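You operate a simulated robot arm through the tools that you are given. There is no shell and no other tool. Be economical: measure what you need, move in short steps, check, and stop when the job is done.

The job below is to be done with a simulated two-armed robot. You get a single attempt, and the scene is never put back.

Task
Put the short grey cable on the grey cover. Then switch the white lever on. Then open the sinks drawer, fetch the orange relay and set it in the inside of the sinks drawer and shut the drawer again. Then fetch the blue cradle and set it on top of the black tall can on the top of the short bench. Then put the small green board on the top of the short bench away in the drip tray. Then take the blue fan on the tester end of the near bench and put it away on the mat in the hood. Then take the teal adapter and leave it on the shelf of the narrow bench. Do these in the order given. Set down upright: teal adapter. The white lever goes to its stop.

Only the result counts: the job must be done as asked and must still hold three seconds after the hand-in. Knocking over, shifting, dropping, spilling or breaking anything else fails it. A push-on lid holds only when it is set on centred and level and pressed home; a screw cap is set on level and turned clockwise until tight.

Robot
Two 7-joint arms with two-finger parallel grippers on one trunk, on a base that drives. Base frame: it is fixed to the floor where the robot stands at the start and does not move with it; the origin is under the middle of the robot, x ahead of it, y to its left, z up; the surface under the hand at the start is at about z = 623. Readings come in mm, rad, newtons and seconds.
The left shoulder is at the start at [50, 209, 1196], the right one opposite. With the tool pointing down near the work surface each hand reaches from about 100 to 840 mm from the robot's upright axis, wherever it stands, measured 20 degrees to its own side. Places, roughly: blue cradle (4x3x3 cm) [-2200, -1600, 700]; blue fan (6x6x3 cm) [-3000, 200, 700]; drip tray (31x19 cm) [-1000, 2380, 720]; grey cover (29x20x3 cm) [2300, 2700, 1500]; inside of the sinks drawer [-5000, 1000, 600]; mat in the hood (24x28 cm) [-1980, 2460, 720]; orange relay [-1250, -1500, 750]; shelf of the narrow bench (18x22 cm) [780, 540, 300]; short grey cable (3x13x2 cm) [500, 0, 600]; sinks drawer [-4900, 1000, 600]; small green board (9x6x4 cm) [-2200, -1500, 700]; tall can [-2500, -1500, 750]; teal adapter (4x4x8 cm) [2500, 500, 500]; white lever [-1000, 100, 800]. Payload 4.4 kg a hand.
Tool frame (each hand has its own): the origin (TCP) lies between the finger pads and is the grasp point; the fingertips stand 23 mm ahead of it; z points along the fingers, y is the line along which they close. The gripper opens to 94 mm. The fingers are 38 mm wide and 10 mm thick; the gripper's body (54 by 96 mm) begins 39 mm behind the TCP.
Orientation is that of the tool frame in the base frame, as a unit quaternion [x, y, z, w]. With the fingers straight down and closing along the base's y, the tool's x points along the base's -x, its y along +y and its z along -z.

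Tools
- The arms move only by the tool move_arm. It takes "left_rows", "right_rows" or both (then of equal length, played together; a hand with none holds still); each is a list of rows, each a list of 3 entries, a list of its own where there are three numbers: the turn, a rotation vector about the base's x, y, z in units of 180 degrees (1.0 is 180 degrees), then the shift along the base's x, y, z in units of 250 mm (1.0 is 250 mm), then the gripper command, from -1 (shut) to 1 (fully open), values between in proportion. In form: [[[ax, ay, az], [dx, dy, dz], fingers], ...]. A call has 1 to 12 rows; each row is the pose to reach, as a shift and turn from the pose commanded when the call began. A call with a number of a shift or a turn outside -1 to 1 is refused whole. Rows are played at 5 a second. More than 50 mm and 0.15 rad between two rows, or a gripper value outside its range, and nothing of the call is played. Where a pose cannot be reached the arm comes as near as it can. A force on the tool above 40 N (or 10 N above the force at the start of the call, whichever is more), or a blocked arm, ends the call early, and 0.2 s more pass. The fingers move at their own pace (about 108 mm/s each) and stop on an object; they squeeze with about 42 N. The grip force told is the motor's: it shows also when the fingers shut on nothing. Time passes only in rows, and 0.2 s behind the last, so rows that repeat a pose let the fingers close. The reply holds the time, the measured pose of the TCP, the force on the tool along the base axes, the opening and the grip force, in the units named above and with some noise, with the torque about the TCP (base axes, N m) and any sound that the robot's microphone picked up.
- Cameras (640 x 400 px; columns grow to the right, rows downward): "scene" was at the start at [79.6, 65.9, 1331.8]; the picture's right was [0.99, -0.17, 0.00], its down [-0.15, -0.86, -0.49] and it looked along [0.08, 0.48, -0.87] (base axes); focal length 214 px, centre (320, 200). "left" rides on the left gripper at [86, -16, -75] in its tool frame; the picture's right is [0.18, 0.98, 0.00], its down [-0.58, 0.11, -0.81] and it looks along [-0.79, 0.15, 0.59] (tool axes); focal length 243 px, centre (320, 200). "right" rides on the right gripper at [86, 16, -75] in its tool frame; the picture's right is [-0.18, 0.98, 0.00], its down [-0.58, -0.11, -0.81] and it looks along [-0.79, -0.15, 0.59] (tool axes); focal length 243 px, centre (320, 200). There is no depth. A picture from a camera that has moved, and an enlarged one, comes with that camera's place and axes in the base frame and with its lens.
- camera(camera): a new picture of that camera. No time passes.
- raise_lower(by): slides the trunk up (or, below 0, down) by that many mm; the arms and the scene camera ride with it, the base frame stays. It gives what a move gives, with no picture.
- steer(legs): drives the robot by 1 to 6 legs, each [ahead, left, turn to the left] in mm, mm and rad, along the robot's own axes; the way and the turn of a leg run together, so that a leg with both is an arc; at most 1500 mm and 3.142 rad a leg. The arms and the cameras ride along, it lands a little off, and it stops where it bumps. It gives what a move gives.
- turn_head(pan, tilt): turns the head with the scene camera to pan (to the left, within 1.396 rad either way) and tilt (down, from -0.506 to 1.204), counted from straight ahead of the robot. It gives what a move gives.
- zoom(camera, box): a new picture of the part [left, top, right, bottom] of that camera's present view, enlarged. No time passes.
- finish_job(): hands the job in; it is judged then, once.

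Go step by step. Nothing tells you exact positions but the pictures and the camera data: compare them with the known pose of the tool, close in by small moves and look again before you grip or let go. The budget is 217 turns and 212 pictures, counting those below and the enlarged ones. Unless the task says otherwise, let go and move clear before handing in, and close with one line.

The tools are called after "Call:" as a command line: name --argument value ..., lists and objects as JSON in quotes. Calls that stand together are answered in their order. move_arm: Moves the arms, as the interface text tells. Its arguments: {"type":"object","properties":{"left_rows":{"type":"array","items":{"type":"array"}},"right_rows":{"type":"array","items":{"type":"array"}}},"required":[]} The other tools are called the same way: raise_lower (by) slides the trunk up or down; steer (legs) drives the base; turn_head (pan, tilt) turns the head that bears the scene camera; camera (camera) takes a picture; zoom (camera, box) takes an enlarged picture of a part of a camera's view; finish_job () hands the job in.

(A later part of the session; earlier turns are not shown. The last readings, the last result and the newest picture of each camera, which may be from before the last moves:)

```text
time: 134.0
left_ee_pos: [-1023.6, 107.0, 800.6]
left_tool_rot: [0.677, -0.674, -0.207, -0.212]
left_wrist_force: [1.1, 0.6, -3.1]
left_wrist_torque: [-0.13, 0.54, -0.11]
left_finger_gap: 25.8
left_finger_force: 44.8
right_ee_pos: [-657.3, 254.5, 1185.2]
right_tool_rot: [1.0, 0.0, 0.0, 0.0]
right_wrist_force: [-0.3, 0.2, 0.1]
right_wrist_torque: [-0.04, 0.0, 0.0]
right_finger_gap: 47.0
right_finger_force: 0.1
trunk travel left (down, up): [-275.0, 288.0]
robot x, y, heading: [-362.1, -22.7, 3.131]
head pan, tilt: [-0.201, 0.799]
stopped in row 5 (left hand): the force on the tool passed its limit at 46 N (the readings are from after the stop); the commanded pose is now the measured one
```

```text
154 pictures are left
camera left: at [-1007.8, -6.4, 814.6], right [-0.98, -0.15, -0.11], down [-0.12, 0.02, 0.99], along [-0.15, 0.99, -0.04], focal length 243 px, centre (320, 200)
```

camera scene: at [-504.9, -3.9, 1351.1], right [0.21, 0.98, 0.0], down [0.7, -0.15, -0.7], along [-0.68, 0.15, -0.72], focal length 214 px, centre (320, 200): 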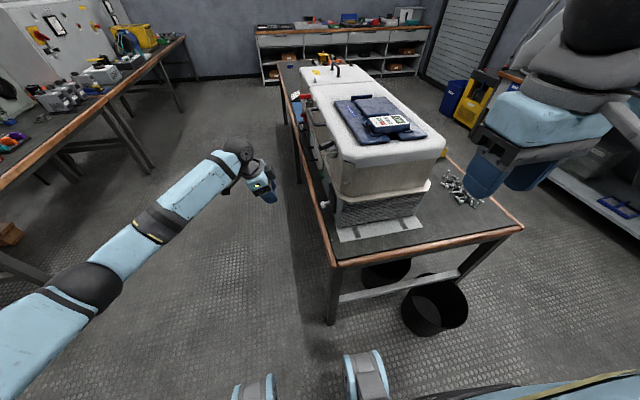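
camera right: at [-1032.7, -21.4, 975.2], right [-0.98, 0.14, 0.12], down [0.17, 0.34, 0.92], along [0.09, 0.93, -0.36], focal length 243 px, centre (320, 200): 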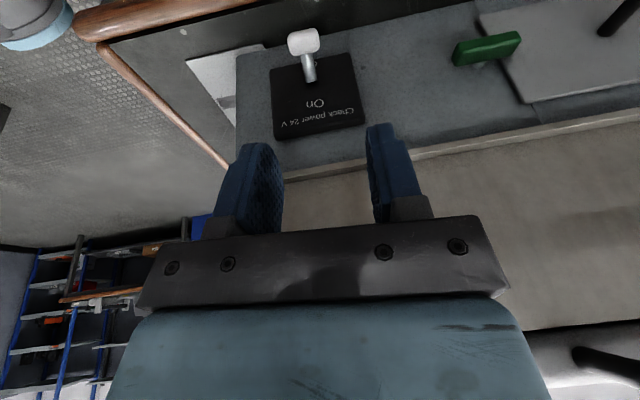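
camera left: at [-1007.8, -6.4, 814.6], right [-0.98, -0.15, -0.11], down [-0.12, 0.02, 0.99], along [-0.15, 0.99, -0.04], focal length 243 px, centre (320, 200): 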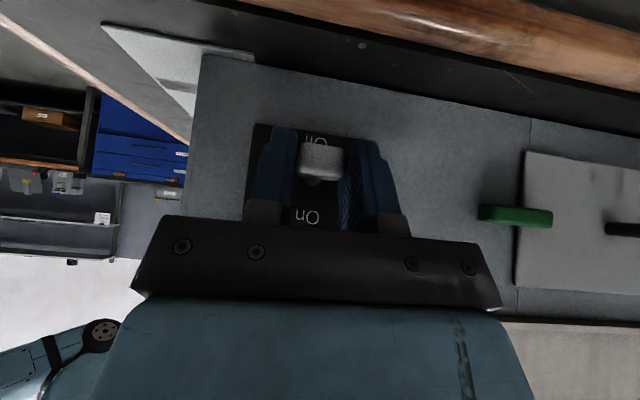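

The knob is now at mid-travel between Off and On. I continue upwards, curving back in.

Call:
move_arm --left_rows '[[[0, 0, 0], [0, 0.008, 0.03], -1], [[0, 0, 0], [0, 0.016, 0.06], -1], [[0, 0, 0], [0, 0.028, 0.09], -1], [[0, 0, 0], [0, 0.044, 0.12], -1], [[0, 0, 0], [0, 0.06, 0.144], -1]]'

Call:
camera --camera "left"

```text
time: 135.2
left_ee_pos: [-1023.8, 118.1, 834.2]
left_tool_rot: [0.678, -0.673, -0.205, -0.213]
left_wrist_force: [-1.6, -3.2, -3.7]
left_wrist_torque: [0.54, 0.0, -0.76]
left_finger_gap: 25.6
left_finger_force: 45.0
right_ee_pos: [-658.7, 255.8, 1185.1]
right_tool_rot: [1.0, 0.002, 0.0, -0.001]
right_wrist_force: [-1.0, 0.7, 0.3]
right_wrist_torque: [-0.01, 0.01, 0.01]
right_finger_gap: 47.0
right_finger_force: 0.0
trunk travel left (down, up): [-275.0, 288.0]
robot x, y, heading: [-356.9, -23.3, 3.133]
head pan, tilt: [-0.201, 0.799]
stopped in row 5 (left hand): the force on the tool passed its limit at 44 N (the readings are from after the stop); the commanded pose is now the measured one
```

```text
153 pictures are left
camera left: at [-1008.0, 4.4, 846.8], right [-0.98, -0.16, -0.12], down [-0.12, 0.03, 0.99], along [-0.15, 0.99, -0.04], focal length 243 px, centre (320, 200)
```

left: 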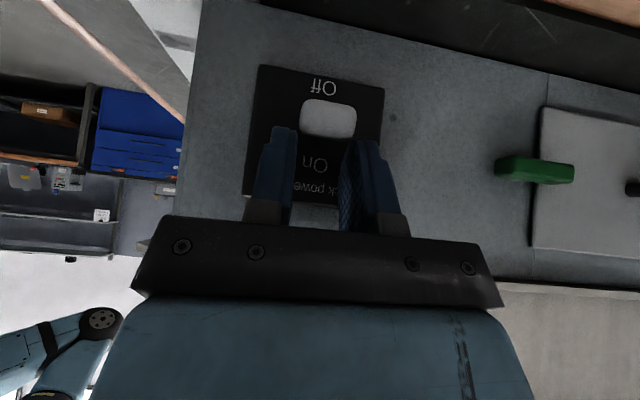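

The pads slipped over the knob, which now stands straight out mid-way. I open, re-seat deeper on the knob and lift again.

Call:
move_arm --left_rows '[[[0, 0, 0], [0, 0, 0], 0], [[0, 0, 0], [0, -0.03, -0.06], 0], [[0, 0, 0], [0, -0.05, -0.12], 0], [[0, 0, 0], [0, -0.056, -0.14], 0], [[0, 0, 0], [0, -0.056, -0.14], -1], [[0, 0, 0], [0, -0.056, -0.14], -1], [[0, 0, 0], [0, -0.056, -0.14], -1]]'

Call:
camera --camera "left"

```text
time: 136.8
left_ee_pos: [-1024.1, 104.5, 798.9]
left_tool_rot: [0.678, -0.674, -0.205, -0.212]
left_wrist_force: [-3.3, -0.3, -1.2]
left_wrist_torque: [-0.03, 0.71, -0.15]
left_finger_gap: 25.8
left_finger_force: 45.3
right_ee_pos: [-658.7, 255.6, 1184.3]
right_tool_rot: [1.0, 0.0, 0.0, 0.0]
right_wrist_force: [0.2, 0.4, 0.4]
right_wrist_torque: [-0.01, 0.01, 0.04]
right_finger_gap: 46.9
right_finger_force: 0.0
trunk travel left (down, up): [-275.0, 288.0]
robot x, y, heading: [-359.0, -18.3, 3.128]
head pan, tilt: [-0.201, 0.799]
```

```text
152 pictures are left
camera left: at [-1007.7, -9.1, 811.8], right [-0.98, -0.16, -0.11], down [-0.12, 0.03, 0.99], along [-0.15, 0.99, -0.04], focal length 243 px, centre (320, 200)
```

left: 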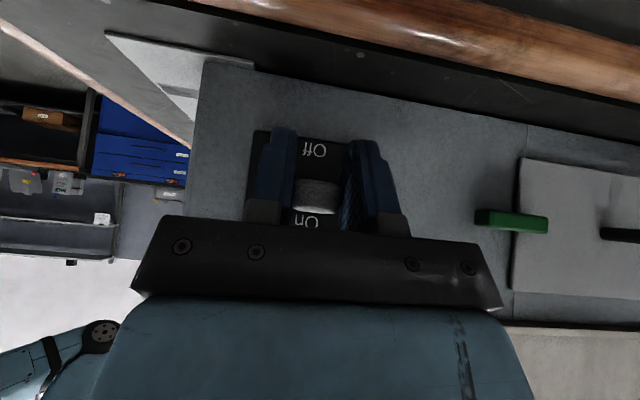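

The knob is well seated. I follow the arc from horizontal up to the stop.

Call:
move_arm --left_rows '[[[0, 0, 0], [0, 0.001, 0.018], -1], [[0, 0, 0], [0, 0.005, 0.036], -1], [[0, 0, 0], [0, 0.01, 0.052], -1], [[0, 0, 0], [0, 0.018, 0.07], -1], [[0, 0, 0], [0, 0.028, 0.088], -1], [[0, 0, 0], [0, 0.04, 0.106], -1], [[0, 0, 0], [0, 0.052, 0.12], -1]]'

Call:
camera --camera "left"

```text
time: 138.3
left_ee_pos: [-1022.2, 112.3, 821.5]
left_tool_rot: [0.68, -0.672, -0.203, -0.211]
left_wrist_force: [-3.3, -0.9, -7.0]
left_wrist_torque: [1.14, 0.64, -0.48]
left_finger_gap: 26.0
left_finger_force: 44.6
right_ee_pos: [-657.8, 254.9, 1183.5]
right_tool_rot: [1.0, 0.001, 0.001, 0.0]
right_wrist_force: [0.0, -0.8, 0.2]
right_wrist_torque: [0.03, 0.03, -0.02]
right_finger_gap: 46.9
right_finger_force: 0.0
trunk travel left (down, up): [-275.0, 288.0]
robot x, y, heading: [-357.7, -27.5, 3.136]
head pan, tilt: [-0.201, 0.799]
stopped in row 7 (left hand): the force on the tool passed its limit at 60 N (the readings are from after the stop); the commanded pose is now the measured one
```

```text
151 pictures are left
camera left: at [-1007.6, -0.8, 835.3], right [-0.98, -0.16, -0.12], down [-0.12, 0.03, 0.99], along [-0.15, 0.99, -0.05], focal length 243 px, centre (320, 200)
```

left: 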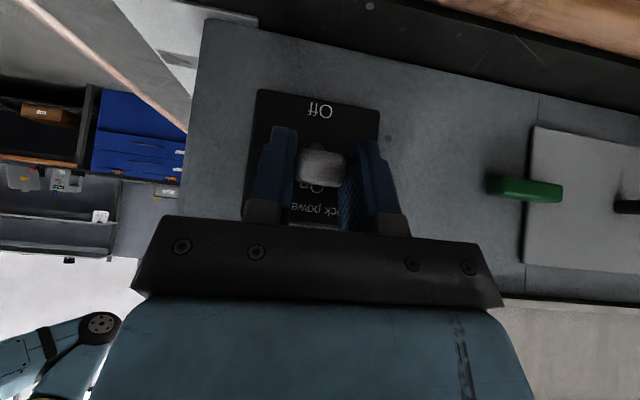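

The grip slips because the lever is stiff, so I'll push it up from beneath with closed fingers. I open, back out, and pitch the hand almost horizontal.

Call:
move_arm --left_rows '[[[0, 0, 0], [0, 0, 0], 0], [[0, 0, 0], [0, -0.1, 0], 0], [[0.04, 0, 0], [0, -0.22, -0.02], 0], [[0.08, 0, 0], [0, -0.3, -0.06], -1], [[0.12, 0, 0], [0, -0.34, -0.1], -1], [[0.16, 0, 0], [0, -0.36, -0.14], -1], [[0.2, 0, 0], [0, -0.38, -0.18], -1], [[0.222, 0, 0], [0, -0.38, -0.22], -1], [[0.222, 0, 0], [0, -0.38, -0.22], -1]]'

Call:
camera --camera "left"

Call:
zoom --camera "scene" --box '[250, 130, 390, 217]'

```text
time: 140.3
left_ee_pos: [-1023.8, 18.8, 768.3]
left_tool_rot: [0.565, -0.563, -0.421, -0.432]
left_wrist_force: [0.2, -0.6, 0.0]
left_wrist_torque: [0.03, 0.01, 0.03]
left_finger_gap: 0.2
left_finger_force: 42.2
right_ee_pos: [-658.2, 255.2, 1184.5]
right_tool_rot: [1.0, 0.002, 0.0, 0.0]
right_wrist_force: [0.3, 0.1, -0.3]
right_wrist_torque: [0.04, -0.02, -0.03]
right_finger_gap: 46.9
right_finger_force: 0.0
trunk travel left (down, up): [-275.0, 288.0]
robot x, y, heading: [-362.5, -22.2, 3.135]
head pan, tilt: [-0.201, 0.799]
```

```text
150 pictures are left
camera left: at [-1008.1, -76.4, 705.0], right [-0.98, -0.04, -0.19], down [-0.12, -0.62, 0.78], along [-0.15, 0.79, 0.6], focal length 243 px, centre (320, 200)
```

left: 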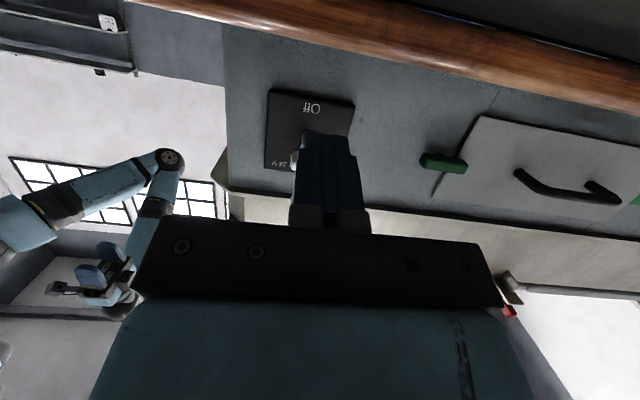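

```text
4.57 times, centred on (320, 174) of scene
camera zoom: at [-504.0, -4.2, 1351.1], right [0.21, 0.98, 0.0], down [0.7, -0.15, -0.7], along [-0.68, 0.14, -0.72], focal length 980 px, centre (320, 321)
```

zoom: 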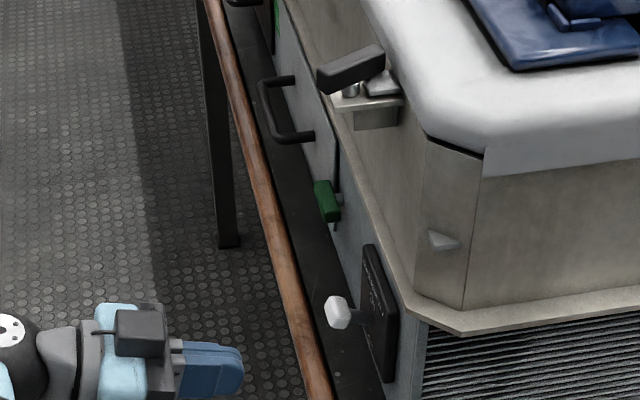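

The knob stands at z≈806. I slide the closed fingers under it and push up.

Call:
move_arm --left_rows '[[[0, 0, 0], [0, 0.14, 0], -1], [[0, 0, 0], [0, 0.28, 0], -1], [[0, 0, 0], [0, 0.37, 0], -1], [[0, 0, 0], [0, 0.37, 0.04], -1], [[0, 0, 0], [0, 0.37, 0.08], -1], [[0, 0, 0], [0, 0.37, 0.11], -1], [[0, 0, 0], [0, 0.37, 0.14], -1], [[0, 0, 0], [0, 0.37, 0.17], -1], [[0, 0, 0], [0, 0.37, 0.2], -1]]'

Call:
camera --camera "left"

Call:
zoom --camera "scene" --box '[280, 160, 360, 210]'

```text
time: 141.8
left_ee_pos: [-1020.2, 107.2, 788.5]
left_tool_rot: [0.572, -0.562, -0.414, -0.43]
left_wrist_force: [-4.1, -0.8, -12.1]
left_wrist_torque: [-0.19, -0.01, 0.14]
left_finger_gap: 0.0
left_finger_force: 42.1
right_ee_pos: [-657.9, 255.3, 1184.1]
right_tool_rot: [1.0, 0.001, 0.0, 0.0]
right_wrist_force: [0.4, -0.3, 0.0]
right_wrist_torque: [0.01, 0.05, -0.01]
right_finger_gap: 46.9
right_finger_force: 0.1
trunk travel left (down, up): [-275.0, 288.0]
robot x, y, heading: [-360.0, -19.2, 3.127]
head pan, tilt: [-0.201, 0.799]
stopped in row 7 (left hand): the force on the tool passed its limit at 46 N (the readings are from after the stop); the commanded pose is now the measured one
```

```text
148 pictures are left
camera left: at [-1004.1, 10.1, 726.4], right [-0.98, -0.05, -0.2], down [-0.13, -0.6, 0.79], along [-0.16, 0.8, 0.58], focal length 243 px, centre (320, 200)
```

left: 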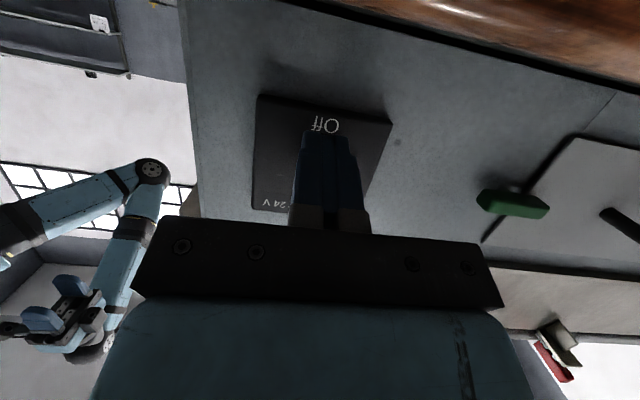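

```text
8.00 times, centred on (320, 185) of scene
camera zoom: at [-504.5, -4.1, 1351.2], right [0.21, 0.98, 0.0], down [0.7, -0.15, -0.7], along [-0.68, 0.14, -0.72], focal length 1716 px, centre (320, 320)
```

zoom: 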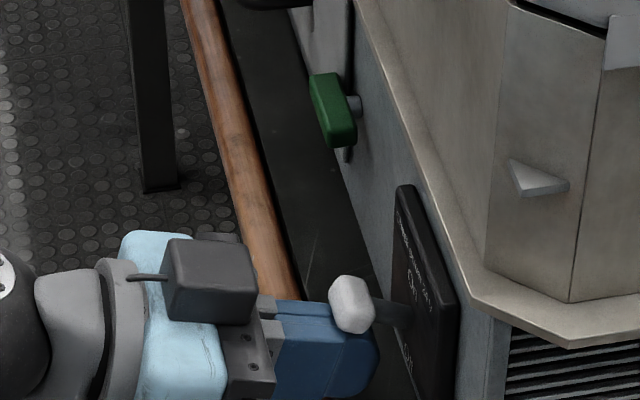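

Contact is under the knob; I keep pushing up.

Call:
move_arm --left_rows '[[[0, 0, 0], [0, 0, 0.03], -1], [[0, 0, 0], [0, 0, 0.06], -1], [[0, 0, 0], [0, 0, 0.09], -1], [[0, 0, 0], [0, 0, 0.12], -1], [[0, 0, 0], [0, 0, 0.15], -1]]'

Call:
move_arm --left_rows '[[[0, 0, 0], [0, 0, 0.04], -1], [[0, 0, 0], [0, 0, 0.08], -1], [[0, 0, 0], [0, 0, 0.12], -1], [[0, 0, 0], [0, 0, 0.16], -1]]'

Call:
zoom --camera "scene" --box '[280, 160, 360, 210]'

```text
time: 142.3
left_ee_pos: [-1016.7, 104.4, 787.9]
left_tool_rot: [0.576, -0.564, -0.406, -0.431]
left_wrist_force: [-3.4, -1.1, -15.7]
left_wrist_torque: [-0.26, -0.02, 0.09]
left_finger_gap: 0.1
left_finger_force: 42.4
right_ee_pos: [-658.6, 254.1, 1185.0]
right_tool_rot: [1.0, 0.001, 0.0, -0.001]
right_wrist_force: [0.2, 0.3, 0.6]
right_wrist_torque: [0.01, 0.05, -0.02]
right_finger_gap: 46.7
right_finger_force: 0.0
trunk travel left (down, up): [-275.0, 288.0]
robot x, y, heading: [-358.8, -21.5, 3.136]
head pan, tilt: [-0.201, 0.799]
stopped in row 2 (left hand): the force on the tool passed its limit at 45 N (the readings are from after the stop); the commanded pose is now the measured one
```

```text
time: 142.8
left_ee_pos: [-1014.5, 102.3, 790.2]
left_tool_rot: [0.579, -0.564, -0.401, -0.431]
left_wrist_force: [-3.2, -0.2, -14.6]
left_wrist_torque: [-0.29, 0.02, 0.05]
left_finger_gap: 0.1
left_finger_force: 42.3
right_ee_pos: [-657.1, 254.9, 1184.8]
right_tool_rot: [1.0, 0.001, 0.0, 0.0]
right_wrist_force: [0.0, -0.8, -0.8]
right_wrist_torque: [0.01, 0.02, 0.0]
right_finger_gap: 47.3
right_finger_force: 0.0
trunk travel left (down, up): [-275.0, 288.0]
robot x, y, heading: [-359.9, -21.6, 3.129]
head pan, tilt: [-0.201, 0.799]
stopped in row 2 (left hand): the force on the tool passed its limit at 47 N (the readings are from after the stop); the commanded pose is now the measured one
```

```text
8.00 times, centred on (320, 185) of scene
camera zoom: at [-504.5, -4.2, 1351.3], right [0.21, 0.98, 0.0], down [0.7, -0.15, -0.7], along [-0.68, 0.14, -0.72], focal length 1716 px, centre (320, 320)
```

zoom: 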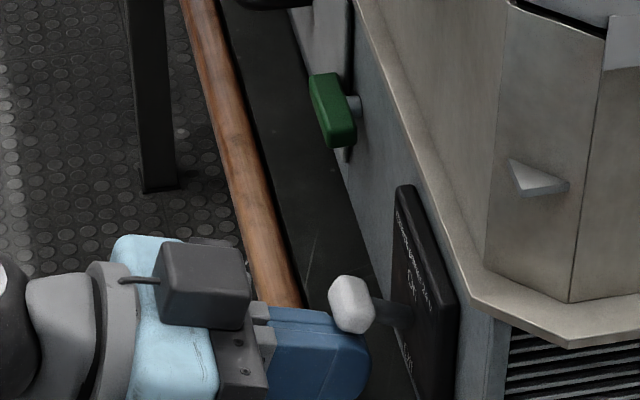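

The lever no longer yields at 45 N: by its geometry it has swung from about 20° below to 20° above horizontal, likely its stop. I back off and verify with the camera.

Call:
move_arm --left_rows '[[[0, 0, 0], [0, 0, -0.03], -1], [[0, 0, 0], [0, -0.14, -0.06], -1], [[0, 0, 0], [0, -0.32, -0.06], -1], [[-0.04, 0, 0], [0, -0.5, 0], -1], [[-0.08, 0, 0], [0, -0.66, 0.1], -1], [[-0.12, 0, 0], [0, -0.76, 0.2], -1], [[-0.16, 0, 0], [0, -0.8, 0.3], -1]]'

Call:
camera --camera "left"

Call:
zoom --camera "scene" --box '[280, 160, 360, 210]'

```text
time: 144.4
left_ee_pos: [-1015.0, -94.0, 869.3]
left_tool_rot: [0.668, -0.646, -0.25, -0.272]
left_wrist_force: [0.2, 0.3, -0.4]
left_wrist_torque: [-0.03, 0.01, -0.01]
left_finger_gap: 0.1
left_finger_force: 42.1
right_ee_pos: [-657.4, 253.8, 1184.1]
right_tool_rot: [1.0, 0.001, 0.0, -0.001]
right_wrist_force: [0.6, 0.7, 0.1]
right_wrist_torque: [0.03, 0.06, 0.0]
right_finger_gap: 47.1
right_finger_force: 0.1
trunk travel left (down, up): [-275.0, 288.0]
robot x, y, heading: [-356.1, -20.8, 3.132]
head pan, tilt: [-0.201, 0.799]
```

```text
145 pictures are left
camera left: at [-996.5, -208.2, 864.3], right [-0.97, -0.15, -0.17], down [-0.15, -0.13, 0.98], along [-0.17, 0.98, 0.11], focal length 243 px, centre (320, 200)
```

left: 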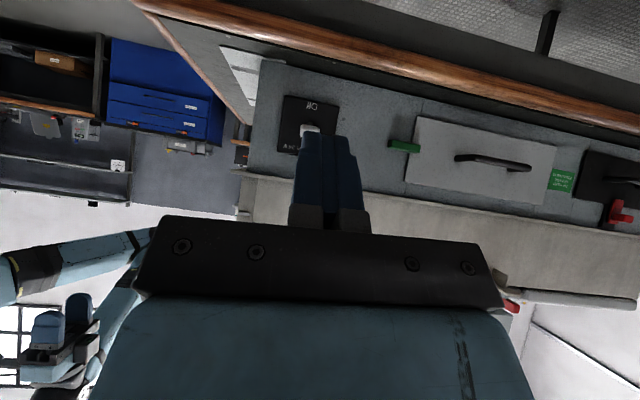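

```text
8.00 times, centred on (320, 185) of scene
camera zoom: at [-503.8, -4.2, 1351.0], right [0.21, 0.98, 0.0], down [0.7, -0.15, -0.7], along [-0.68, 0.14, -0.72], focal length 1716 px, centre (320, 320)
```

zoom: 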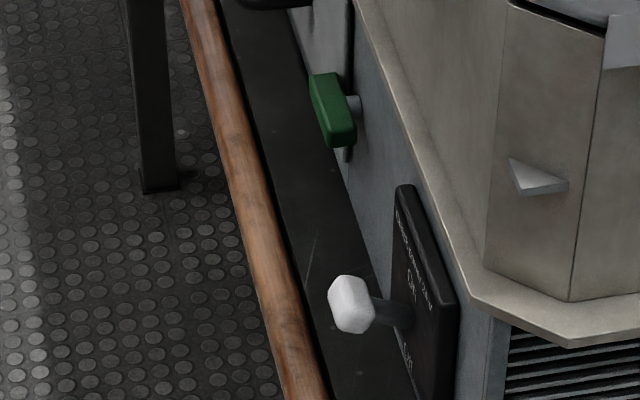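

The lever is up at On. Next I must leave this spot; I check where the crate on my left is.

Call:
turn_head --pan 0.7 --tilt 1.1

Call:
camera --camera "scene"

Call:
turn_head --pan 1.39 --tilt 0.5

Call:
camera --camera "scene"

```text
time: 145.6
left_ee_pos: [-1013.7, -94.4, 867.8]
left_tool_rot: [0.667, -0.646, -0.25, -0.273]
left_wrist_force: [0.3, -0.4, 0.2]
left_wrist_torque: [0.0, -0.02, 0.01]
left_finger_gap: 0.0
left_finger_force: 42.0
right_ee_pos: [-657.2, 253.0, 1184.7]
right_tool_rot: [1.0, 0.001, 0.0, 0.0]
right_wrist_force: [0.0, -0.9, -0.6]
right_wrist_torque: [0.05, 0.0, -0.01]
right_finger_gap: 46.9
right_finger_force: 0.0
trunk travel left (down, up): [-275.0, 288.0]
robot x, y, heading: [-356.2, -23.5, 3.131]
head pan, tilt: [0.7, 1.1]
```

```text
143 pictures are left
camera scene: at [-473.7, -61.3, 1329.4], right [-0.64, 0.77, 0.0], down [0.69, 0.57, -0.45], along [-0.35, -0.29, -0.89], focal length 214 px, centre (320, 200)
```

scene: 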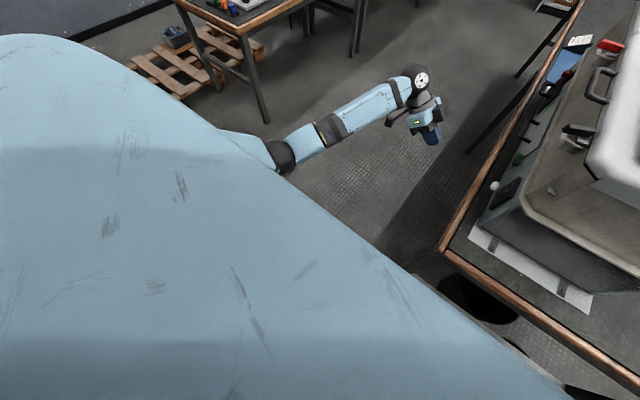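

```text
time: 146.7
left_ee_pos: [-1015.2, -93.6, 868.1]
left_tool_rot: [0.667, -0.646, -0.252, -0.274]
left_wrist_force: [0.0, -0.8, -0.4]
left_wrist_torque: [0.01, -0.02, -0.02]
left_finger_gap: 0.0
left_finger_force: 41.7
right_ee_pos: [-658.0, 254.8, 1185.2]
right_tool_rot: [1.0, 0.0, 0.0, 0.0]
right_wrist_force: [0.4, 0.0, 0.9]
right_wrist_torque: [-0.02, -0.01, 0.0]
right_finger_gap: 47.3
right_finger_force: 0.0
trunk travel left (down, up): [-275.0, 288.0]
robot x, y, heading: [-358.7, -25.6, 3.136]
head pan, tilt: [1.389, 0.499]
```

```text
142 pictures are left
camera scene: at [-442.3, -110.4, 1377.0], right [-0.98, 0.19, 0.0], down [0.09, 0.47, -0.88], along [-0.17, -0.86, -0.48], focal length 214 px, centre (320, 200)
```

scene: 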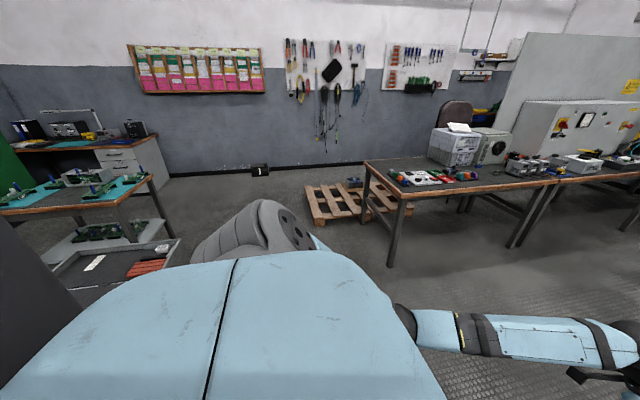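

The crate may be too close to pass, so I'll go around north: retract the left hand with its orientation reset, then drive along the north aisle towards the sinks drawer.

Call:
move_arm --left_rows '[[[-0.0163, -0.015, 0.0387], [0.08, -0.03, 0.04], -0.2], [[-0.0327, -0.03, 0.0774], [0.16, -0.06, 0.08], -0.2], [[-0.049, -0.045, 0.1161], [0.25, -0.1, 0.12], -0.2], [[-0.0653, -0.06, 0.1548], [0.33, -0.13, 0.16], -0.2], [[-0.0817, -0.075, 0.1935], [0.42, -0.16, 0.2], -0.2], [[-0.098, -0.09, 0.2322], [0.5, -0.2, 0.24], -0.2], [[-0.1143, -0.105, 0.271], [0.58, -0.23, 0.28], -0.2], [[-0.1307, -0.12, 0.3097], [0.67, -0.26, 0.32], -0.2], [[-0.147, -0.135, 0.3484], [0.75, -0.3, 0.36], -0.2], [[-0.1633, -0.15, 0.387], [0.83, -0.33, 0.4], -0.2], [[-0.1797, -0.165, 0.4258], [0.92, -0.36, 0.44], -0.2], [[-0.196, -0.18, 0.4645], [1.0, -0.4, 0.48], -0.2]]'

Call:
steer --legs '[[-150, 0, 0], [0, -1450, 0], [1500, 0, 0], [1500, 0, 0], [500, 0, 0]]'

Call:
turn_head --pan 0.3 --tilt 0.45

Call:
camera --camera "scene"

```text
time: 149.2
left_ee_pos: [-764.0, -196.7, 986.2]
left_tool_rot: [1.0, 0.002, 0.0, 0.001]
left_wrist_force: [1.2, 0.0, 0.6]
left_wrist_torque: [0.01, 0.0, 0.02]
left_finger_gap: 37.6
left_finger_force: 0.2
right_ee_pos: [-657.6, 253.9, 1184.0]
right_tool_rot: [1.0, 0.001, 0.0, 0.0]
right_wrist_force: [0.0, -0.1, 0.1]
right_wrist_torque: [0.03, -0.01, 0.0]
right_finger_gap: 47.0
right_finger_force: 0.0
trunk travel left (down, up): [-275.0, 288.0]
robot x, y, heading: [-357.6, -22.0, 3.131]
head pan, tilt: [1.389, 0.499]
```

```text
time: 179.5
left_ee_pos: [-4058.2, 1201.1, 985.8]
left_tool_rot: [1.0, 0.015, 0.0, -0.001]
left_wrist_force: [1.3, -0.3, -0.6]
left_wrist_torque: [0.0, 0.02, 0.04]
left_finger_gap: 37.7
left_finger_force: 0.1
right_ee_pos: [-3964.1, 1654.3, 1184.7]
right_tool_rot: [1.0, 0.015, 0.0, 0.0]
right_wrist_force: [0.2, -0.1, 0.1]
right_wrist_torque: [0.02, -0.03, 0.01]
right_finger_gap: 46.7
right_finger_force: 0.0
trunk travel left (down, up): [-275.0, 288.0]
robot x, y, heading: [-3656.9, 1383.8, -3.125]
head pan, tilt: [1.389, 0.499]
```

```text
time: 180.9
left_ee_pos: [-4058.4, 1199.9, 986.3]
left_tool_rot: [1.0, 0.015, 0.0, 0.0]
left_wrist_force: [0.1, -0.3, 0.2]
left_wrist_torque: [0.02, 0.0, -0.01]
left_finger_gap: 37.8
left_finger_force: 0.1
right_ee_pos: [-3963.8, 1653.5, 1183.6]
right_tool_rot: [1.0, 0.015, -0.001, 0.0]
right_wrist_force: [0.2, 0.0, -0.1]
right_wrist_torque: [0.0, -0.01, -0.01]
right_finger_gap: 47.1
right_finger_force: 0.0
trunk travel left (down, up): [-275.0, 288.0]
robot x, y, heading: [-3657.5, 1388.1, -3.123]
head pan, tilt: [0.3, 0.45]
```

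```text
141 pictures are left
camera scene: at [-3810.4, 1356.3, 1381.5], right [-0.32, 0.95, 0.0], down [0.41, 0.14, -0.9], along [-0.85, -0.28, -0.44], focal length 214 px, centre (320, 200)
```

scene: 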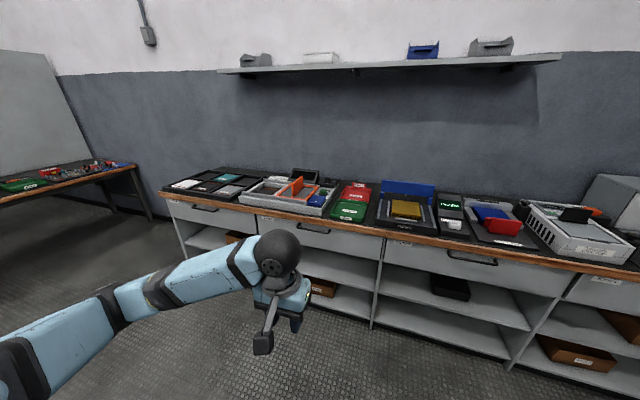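

The cabinet at the west wall has labelled drawers; I zoom to find "sinks".

Call:
zoom --camera "scene" --box '[150, 170, 400, 326]'

Call:
zoom --camera "scene" --box '[380, 170, 630, 326]'

```text
2.56 times, centred on (275, 248) of scene
camera zoom: at [-3810.4, 1356.3, 1381.5], right [-0.32, 0.95, 0.0], down [0.41, 0.14, -0.9], along [-0.85, -0.28, -0.44], focal length 549 px, centre (435, 77)
```

zoom: 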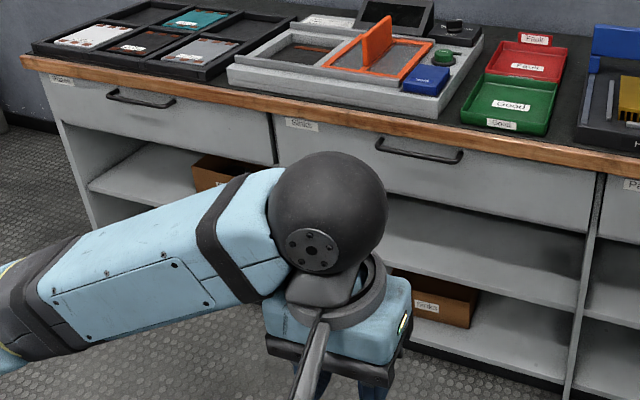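

```text
2.56 times, centred on (505, 248) of scene
camera zoom: at [-3810.4, 1356.3, 1381.5], right [-0.32, 0.95, 0.0], down [0.41, 0.14, -0.9], along [-0.85, -0.28, -0.44], focal length 549 px, centre (-154, 77)
```

zoom: 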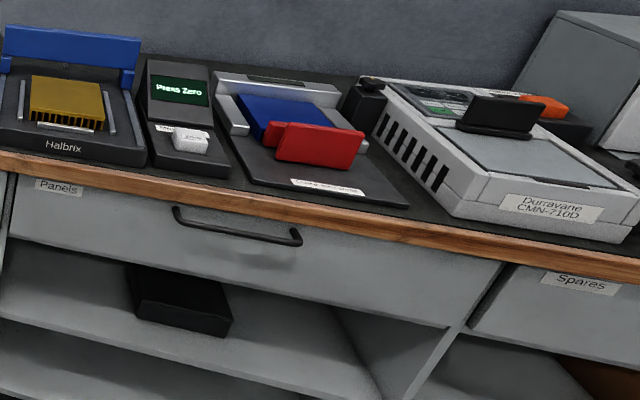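

The second drawer's handle projects to about (-4843, 974), matching the given place. I confirm its label and look closer.

Call:
zoom --camera "scene" --box '[250, 205, 350, 267]'

```text
6.40 times, centred on (300, 236) of scene
camera zoom: at [-3810.4, 1356.3, 1381.5], right [-0.32, 0.95, 0.0], down [0.41, 0.14, -0.9], along [-0.85, -0.28, -0.44], focal length 1373 px, centre (448, -30)
```

zoom: 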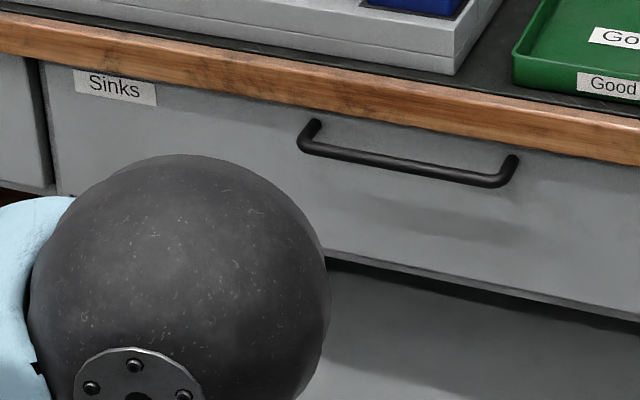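

It is the Sinks drawer with a horizontal bar handle. I drive up to it and turn the left hand to point forward with fingers closing vertically.

Call:
steer --legs '[[450, 180, -0.018]]'

Call:
move_arm --left_rows '[[[-0.027, 0.027, -0.027], [0, 0, -0.05], 0], [[-0.054, 0.054, -0.054], [0.02, 0, -0.1], 0], [[-0.081, 0.081, -0.081], [0.04, 0, -0.15], 0], [[-0.108, 0.108, -0.108], [0.06, 0, -0.2], 0], [[-0.135, 0.135, -0.135], [0.08, 0, -0.25], 0], [[-0.162, 0.162, -0.162], [0.1, 0, -0.3], 0], [[-0.189, 0.189, -0.189], [0.12, 0, -0.35], 0], [[-0.216, 0.216, -0.216], [0.14, 0, -0.4], 0], [[-0.243, 0.243, -0.243], [0.16, 0, -0.45], 0], [[-0.27, 0.27, -0.27], [0.18, 0, -0.5], 0], [[-0.297, 0.297, -0.297], [0.2, 0, -0.55], 0], [[-0.324, 0.324, -0.324], [0.2, 0, -0.6], 0]]'

Call:
move_arm --left_rows '[[[-0.0205, 0.0205, -0.0205], [0, 0, -0.1], 0], [[-0.041, 0.041, -0.041], [0, 0, -0.2], 0], [[-0.061, 0.061, -0.061], [0, 0, -0.3], 0], [[-0.061, 0.061, -0.061], [0, 0, -0.36], 0]]'

Call:
camera --camera "left"

Call:
camera --camera "scene"

```text
time: 183.8
left_ee_pos: [-4522.2, 1017.8, 985.0]
left_tool_rot: [1.0, 0.009, 0.0, -0.001]
left_wrist_force: [-0.3, -0.7, -0.8]
left_wrist_torque: [-0.02, -0.02, -0.01]
left_finger_gap: 37.4
left_finger_force: 0.1
right_ee_pos: [-4421.9, 1470.3, 1184.7]
right_tool_rot: [1.0, 0.009, 0.0, 0.0]
right_wrist_force: [0.1, 0.7, 0.2]
right_wrist_torque: [0.0, -0.04, -0.01]
right_finger_gap: 46.9
right_finger_force: 0.1
trunk travel left (down, up): [-275.0, 288.0]
robot x, y, heading: [-4118.4, 1196.5, -3.135]
head pan, tilt: [0.3, 0.45]
```

```text
time: 186.4
left_ee_pos: [-4527.1, 1016.0, 846.9]
left_tool_rot: [0.694, -0.416, -0.42, 0.411]
left_wrist_force: [0.5, 0.2, 1.8]
left_wrist_torque: [-0.01, 0.0, 0.02]
left_finger_gap: 46.8
left_finger_force: 0.2
left hand out of reach, approached as far as the arm can: row 10, 11, 12
right_ee_pos: [-4422.1, 1470.6, 1184.1]
right_tool_rot: [1.0, 0.009, 0.0, 0.001]
right_wrist_force: [0.0, 0.4, 0.3]
right_wrist_torque: [-0.03, 0.0, 0.01]
right_finger_gap: 47.1
right_finger_force: 0.1
trunk travel left (down, up): [-275.0, 288.0]
robot x, y, heading: [-4119.2, 1197.2, -3.135]
head pan, tilt: [0.3, 0.45]
```

```text
time: 187.4
left_ee_pos: [-4527.1, 1012.1, 756.1]
left_tool_rot: [0.568, -0.477, -0.48, 0.469]
left_wrist_force: [0.5, 0.4, 0.0]
left_wrist_torque: [0.0, -0.01, 0.01]
left_finger_gap: 46.9
left_finger_force: 0.0
right_ee_pos: [-4421.5, 1470.0, 1185.1]
right_tool_rot: [1.0, 0.009, 0.001, 0.0]
right_wrist_force: [-0.4, -0.3, -0.5]
right_wrist_torque: [-0.01, 0.03, -0.01]
right_finger_gap: 46.9
right_finger_force: 0.0
trunk travel left (down, up): [-275.0, 288.0]
robot x, y, heading: [-4118.1, 1197.7, -3.137]
head pan, tilt: [0.3, 0.45]
```

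```text
137 pictures are left
camera left: at [-4444.8, 934.2, 738.9], right [-0.07, -0.28, 0.96], down [0.74, 0.63, 0.24], along [-0.67, 0.72, 0.16], focal length 243 px, centre (320, 200)
```

left: 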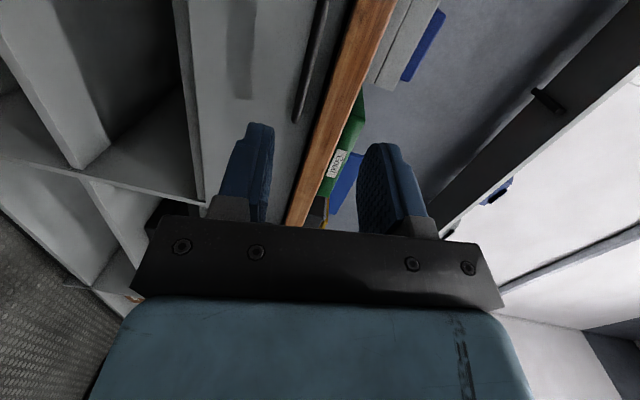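

```text
136 pictures are left
camera scene: at [-4272.3, 1170.7, 1381.6], right [-0.3, 0.95, 0.0], down [0.41, 0.13, -0.9], along [-0.86, -0.27, -0.43], focal length 214 px, centre (320, 200)
```

scene: 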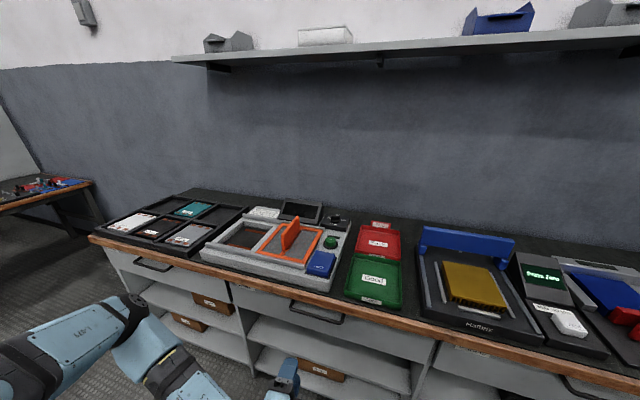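

The handle triangulates to roughly (-4735, 1020, 720–735). I level the hand, get closer and look again.

Call:
move_arm --left_rows '[[[-0.0325, 0.0306, -0.0255], [-0.1, 0.02, -0.04], 0.3], [[-0.0325, 0.0306, -0.0255], [-0.28, 0.04, -0.1], 0.3], [[-0.0325, 0.0306, -0.0255], [-0.4, 0.04, -0.1], 0.3], [[-0.0325, 0.0306, -0.0255], [-0.4, 0.04, -0.1], 0.3]]'

Call:
camera --camera "left"

Call:
turn_head --pan 0.3 --tilt 0.9

Call:
zoom --camera "scene" --box '[220, 110, 420, 235]'

```text
refused: row 1 steps farther than a row can; nothing moved
```

```text
135 pictures are left
camera left: at [-4444.8, 934.2, 738.9], right [-0.07, -0.28, 0.96], down [0.74, 0.63, 0.24], along [-0.67, 0.72, 0.16], focal length 243 px, centre (320, 200)
```

left: 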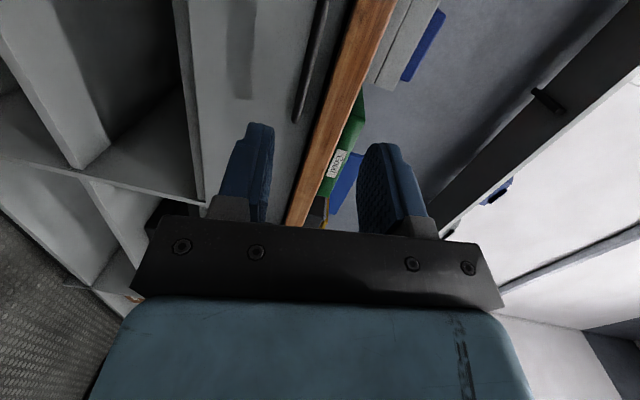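

```text
time: 188.3
left_ee_pos: [-4527.0, 1013.7, 755.7]
left_tool_rot: [0.568, -0.476, -0.48, 0.469]
left_wrist_force: [0.1, 0.4, -0.3]
left_wrist_torque: [0.03, 0.01, -0.02]
left_finger_gap: 46.8
left_finger_force: 0.1
right_ee_pos: [-4420.8, 1471.2, 1184.2]
right_tool_rot: [1.0, 0.01, -0.001, 0.0]
right_wrist_force: [1.5, 0.0, 0.8]
right_wrist_torque: [-0.01, 0.0, 0.0]
right_finger_gap: 47.1
right_finger_force: 0.0
trunk travel left (down, up): [-275.0, 288.0]
robot x, y, heading: [-4119.3, 1201.1, -3.141]
head pan, tilt: [0.3, 0.901]
```

```text
3.20 times, centred on (320, 172) of scene
camera zoom: at [-4256.9, 1175.3, 1343.2], right [-0.3, 0.95, 0.0], down [0.75, 0.24, -0.62], along [-0.59, -0.19, -0.78], focal length 686 px, centre (320, 288)
```

zoom: 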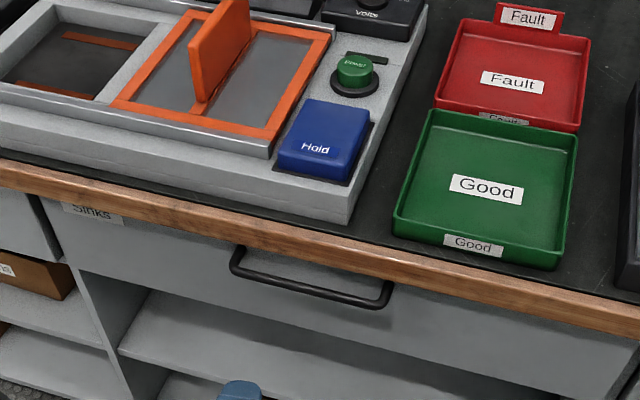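

I level the hand in smaller steps and approach to 60 mm before the bar.

Call:
move_arm --left_rows '[[[-0.011, 0.01, -0.0085], [-0.06, 0, -0.04], 0.3], [[-0.022, 0.02, -0.017], [-0.2, 0, -0.08], 0.3], [[-0.0325, 0.0306, -0.0255], [-0.34, 0, -0.1], 0.3], [[-0.0325, 0.0306, -0.0255], [-0.48, 0, -0.1], 0.3], [[-0.0325, 0.0306, -0.0255], [-0.48, 0, -0.1], 0.3]]'

Call:
camera --camera "left"

Call:
zoom --camera "scene" --box '[220, 110, 420, 235]'

```text
time: 189.5
left_ee_pos: [-4647.5, 1011.3, 729.5]
left_tool_rot: [0.501, -0.5, -0.499, 0.5]
left_wrist_force: [0.0, 0.6, -0.4]
left_wrist_torque: [0.0, 0.0, 0.02]
left_finger_gap: 61.1
left_finger_force: 0.0
right_ee_pos: [-4422.0, 1469.3, 1183.3]
right_tool_rot: [1.0, 0.01, 0.0, 0.0]
right_wrist_force: [0.2, 0.1, 0.1]
right_wrist_torque: [0.03, 0.02, 0.0]
right_finger_gap: 47.3
right_finger_force: 0.1
trunk travel left (down, up): [-275.0, 288.0]
robot x, y, heading: [-4118.8, 1201.2, -3.133]
head pan, tilt: [0.3, 0.901]
```

```text
133 pictures are left
camera left: at [-4574.1, 925.2, 714.1], right [0.0, -0.18, 0.98], down [0.81, 0.58, 0.11], along [-0.59, 0.79, 0.15], focal length 243 px, centre (320, 200)
```

left: 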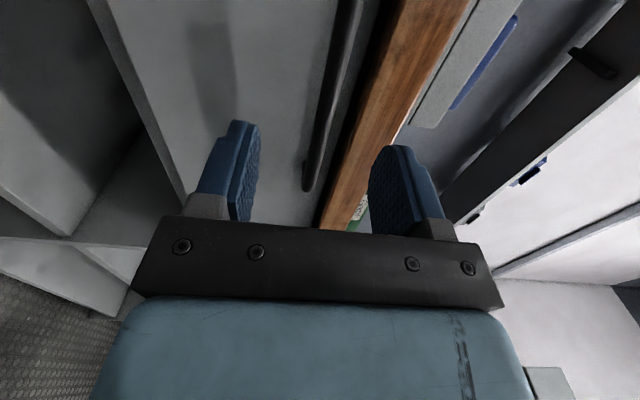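

```text
3.20 times, centred on (320, 172) of scene
camera zoom: at [-4256.7, 1175.2, 1343.2], right [-0.3, 0.95, 0.0], down [0.75, 0.24, -0.62], along [-0.59, -0.19, -0.78], focal length 686 px, centre (320, 288)
```

zoom: 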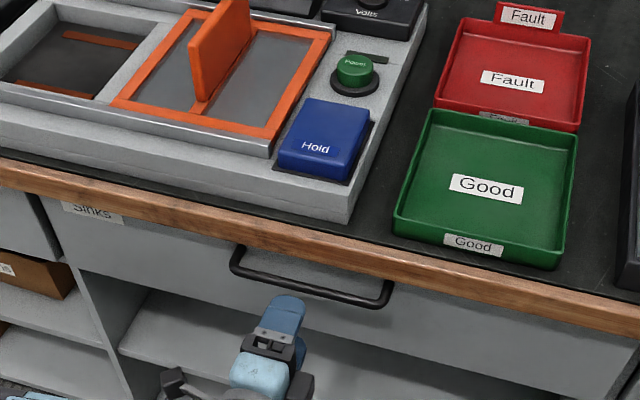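

The bar appears at z≈737, x≈-4720. I raise 8 mm and move in over the bar, then close.

Call:
move_arm --left_rows '[[[0, 0, 0], [-0.08, 0.0, 0.032], 0.3], [[0, 0, 0], [-0.18, 0.0, 0.032], 0.3], [[0, 0, 0], [-0.28, 0.0, 0.032], 0.3], [[0, 0, 0], [-0.28, 0.0, 0.032], 0.3]]'

Call:
camera --camera "left"

Call:
zoom --camera "scene" --box '[260, 150, 380, 225]'

```text
time: 190.3
left_ee_pos: [-4705.0, 1012.9, 737.8]
left_tool_rot: [0.501, -0.499, -0.5, 0.5]
left_wrist_force: [9.4, -1.9, 2.6]
left_wrist_torque: [0.21, 0.41, -0.09]
left_finger_gap: 61.9
left_finger_force: 1.5
right_ee_pos: [-4422.8, 1469.6, 1183.6]
right_tool_rot: [1.0, 0.01, 0.0, 0.0]
right_wrist_force: [0.0, -0.3, -0.5]
right_wrist_torque: [-0.05, -0.04, 0.0]
right_finger_gap: 46.8
right_finger_force: 0.2
trunk travel left (down, up): [-275.0, 288.0]
robot x, y, heading: [-4116.2, 1197.1, -3.133]
head pan, tilt: [0.3, 0.901]
stopped in row 3 (left hand): the force on the tool passed its limit at 59 N (the readings are from after the stop); the commanded pose is now the measured one
```

```text
131 pictures are left
camera left: at [-4631.5, 925.6, 721.1], right [0.0, -0.19, 0.98], down [0.8, 0.58, 0.11], along [-0.59, 0.79, 0.15], focal length 243 px, centre (320, 200)
```

left: 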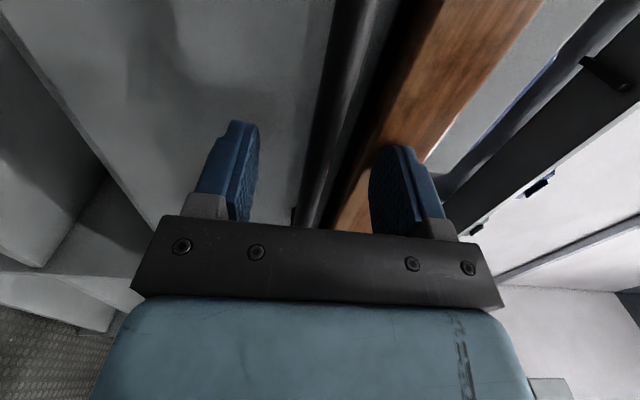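

```text
5.33 times, centred on (320, 188) of scene
camera zoom: at [-4256.6, 1175.0, 1343.2], right [-0.3, 0.95, 0.0], down [0.75, 0.24, -0.62], along [-0.59, -0.19, -0.78], focal length 1144 px, centre (320, 267)
```

zoom: 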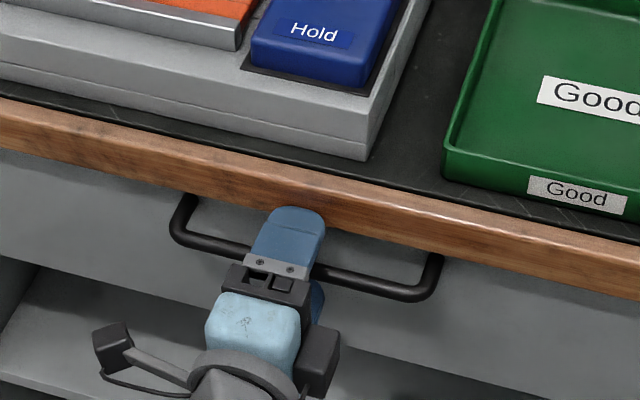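

The upper fingertip met the wooden edge. I back off, narrow the opening to 28 mm, and go in again slightly lower.

Call:
move_arm --left_rows '[[[0, 0, 0], [0.08, 0, 0], -0.4], [[0, 0, 0], [0.08, 0, -0.014], -0.4], [[0, 0, 0], [0.0, 0, -0.014], -0.4], [[0, 0, 0], [-0.05, 0, -0.014], -0.4], [[0, 0, 0], [-0.09, 0, -0.014], -0.4], [[0, 0, 0], [-0.09, 0, -0.014], -0.4]]'

Call:
camera --camera "left"

```text
time: 191.7
left_ee_pos: [-4725.7, 1011.4, 733.9]
left_tool_rot: [0.501, -0.5, -0.499, 0.5]
left_wrist_force: [24.2, -3.2, 0.6]
left_wrist_torque: [0.12, 0.46, -0.34]
left_finger_gap: 28.4
left_finger_force: 0.3
right_ee_pos: [-4420.7, 1468.6, 1185.5]
right_tool_rot: [1.0, 0.009, -0.001, 0.0]
right_wrist_force: [0.5, 0.6, 0.7]
right_wrist_torque: [0.0, 0.0, -0.03]
right_finger_gap: 46.7
right_finger_force: 0.0
trunk travel left (down, up): [-275.0, 288.0]
robot x, y, heading: [-4119.5, 1193.0, -3.133]
head pan, tilt: [0.3, 0.901]
```

```text
129 pictures are left
camera left: at [-4651.6, 925.4, 717.2], right [0.0, -0.18, 0.98], down [0.81, 0.58, 0.11], along [-0.59, 0.79, 0.15], focal length 243 px, centre (320, 200)
```

left: 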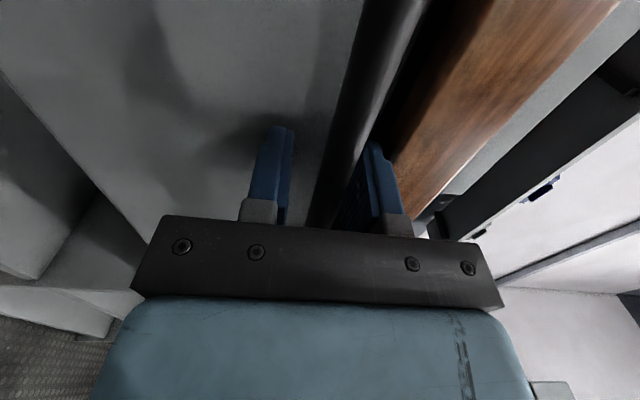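

The bar is now between the fingers. I close and pull the drawer out gently.

Call:
move_arm --left_rows '[[[0, 0, 0], [0.016, 0, 0.004], -0.4], [[0, 0, 0], [0.016, 0, 0.008], -1], [[0, 0, 0], [0.016, 0, 0.008], -1], [[0, 0, 0], [0.06, 0, 0.008], -1], [[0, 0, 0], [0.12, 0, 0.008], -1], [[0, 0, 0], [0.18, 0, 0.008], -1], [[0, 0, 0], [0.26, 0, 0.008], -1]]'

Call:
zoom --camera "scene" --box '[220, 110, 420, 235]'

```text
time: 193.3
left_ee_pos: [-4661.3, 1013.1, 734.5]
left_tool_rot: [0.502, -0.5, -0.498, 0.5]
left_wrist_force: [3.5, -2.3, -2.0]
left_wrist_torque: [-0.03, -0.02, -0.59]
left_finger_gap: 12.0
left_finger_force: 44.4
right_ee_pos: [-4422.0, 1469.0, 1185.1]
right_tool_rot: [1.0, 0.009, 0.0, 0.001]
right_wrist_force: [0.0, -0.2, 0.2]
right_wrist_torque: [0.0, 0.0, -0.05]
right_finger_gap: 46.9
right_finger_force: 0.0
trunk travel left (down, up): [-275.0, 288.0]
robot x, y, heading: [-4119.0, 1195.7, -3.133]
head pan, tilt: [0.3, 0.901]
```

```text
3.20 times, centred on (320, 172) of scene
camera zoom: at [-4255.9, 1174.8, 1343.3], right [-0.3, 0.95, 0.0], down [0.75, 0.24, -0.62], along [-0.59, -0.19, -0.78], focal length 686 px, centre (320, 288)
```

zoom: 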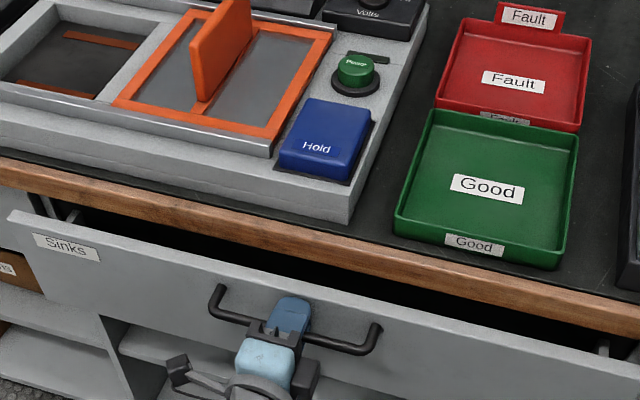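

The drawer slides well. I pull it further by driving straight back.

Call:
steer --legs '[[-190, 0, 0]]'

Call:
camera --camera "scene"

```text
time: 194.9
left_ee_pos: [-4471.1, 1012.4, 735.8]
left_tool_rot: [0.502, -0.498, -0.498, 0.502]
left_wrist_force: [-1.0, -5.8, -6.3]
left_wrist_torque: [-0.22, -0.03, -0.75]
left_finger_gap: 11.8
left_finger_force: 45.0
right_ee_pos: [-4232.1, 1470.4, 1184.3]
right_tool_rot: [1.0, 0.011, -0.001, 0.001]
right_wrist_force: [-0.1, -0.5, 0.7]
right_wrist_torque: [-0.02, -0.02, -0.03]
right_finger_gap: 46.8
right_finger_force: 0.0
trunk travel left (down, up): [-275.0, 288.0]
robot x, y, heading: [-3925.4, 1198.7, -3.133]
head pan, tilt: [0.3, 0.901]
```

```text
127 pictures are left
camera scene: at [-4065.0, 1175.9, 1343.1], right [-0.31, 0.95, 0.0], down [0.75, 0.24, -0.62], along [-0.59, -0.19, -0.78], focal length 214 px, centre (320, 200)
```

scene: 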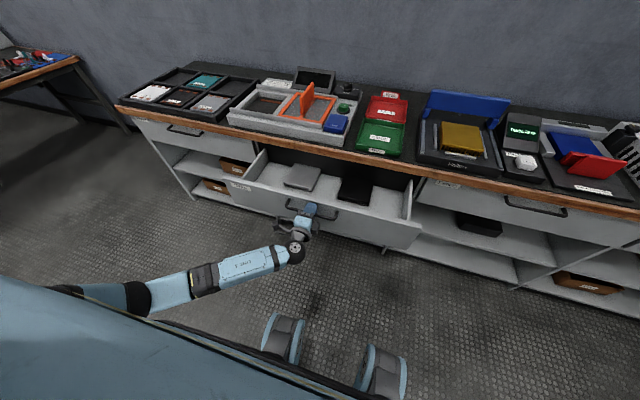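

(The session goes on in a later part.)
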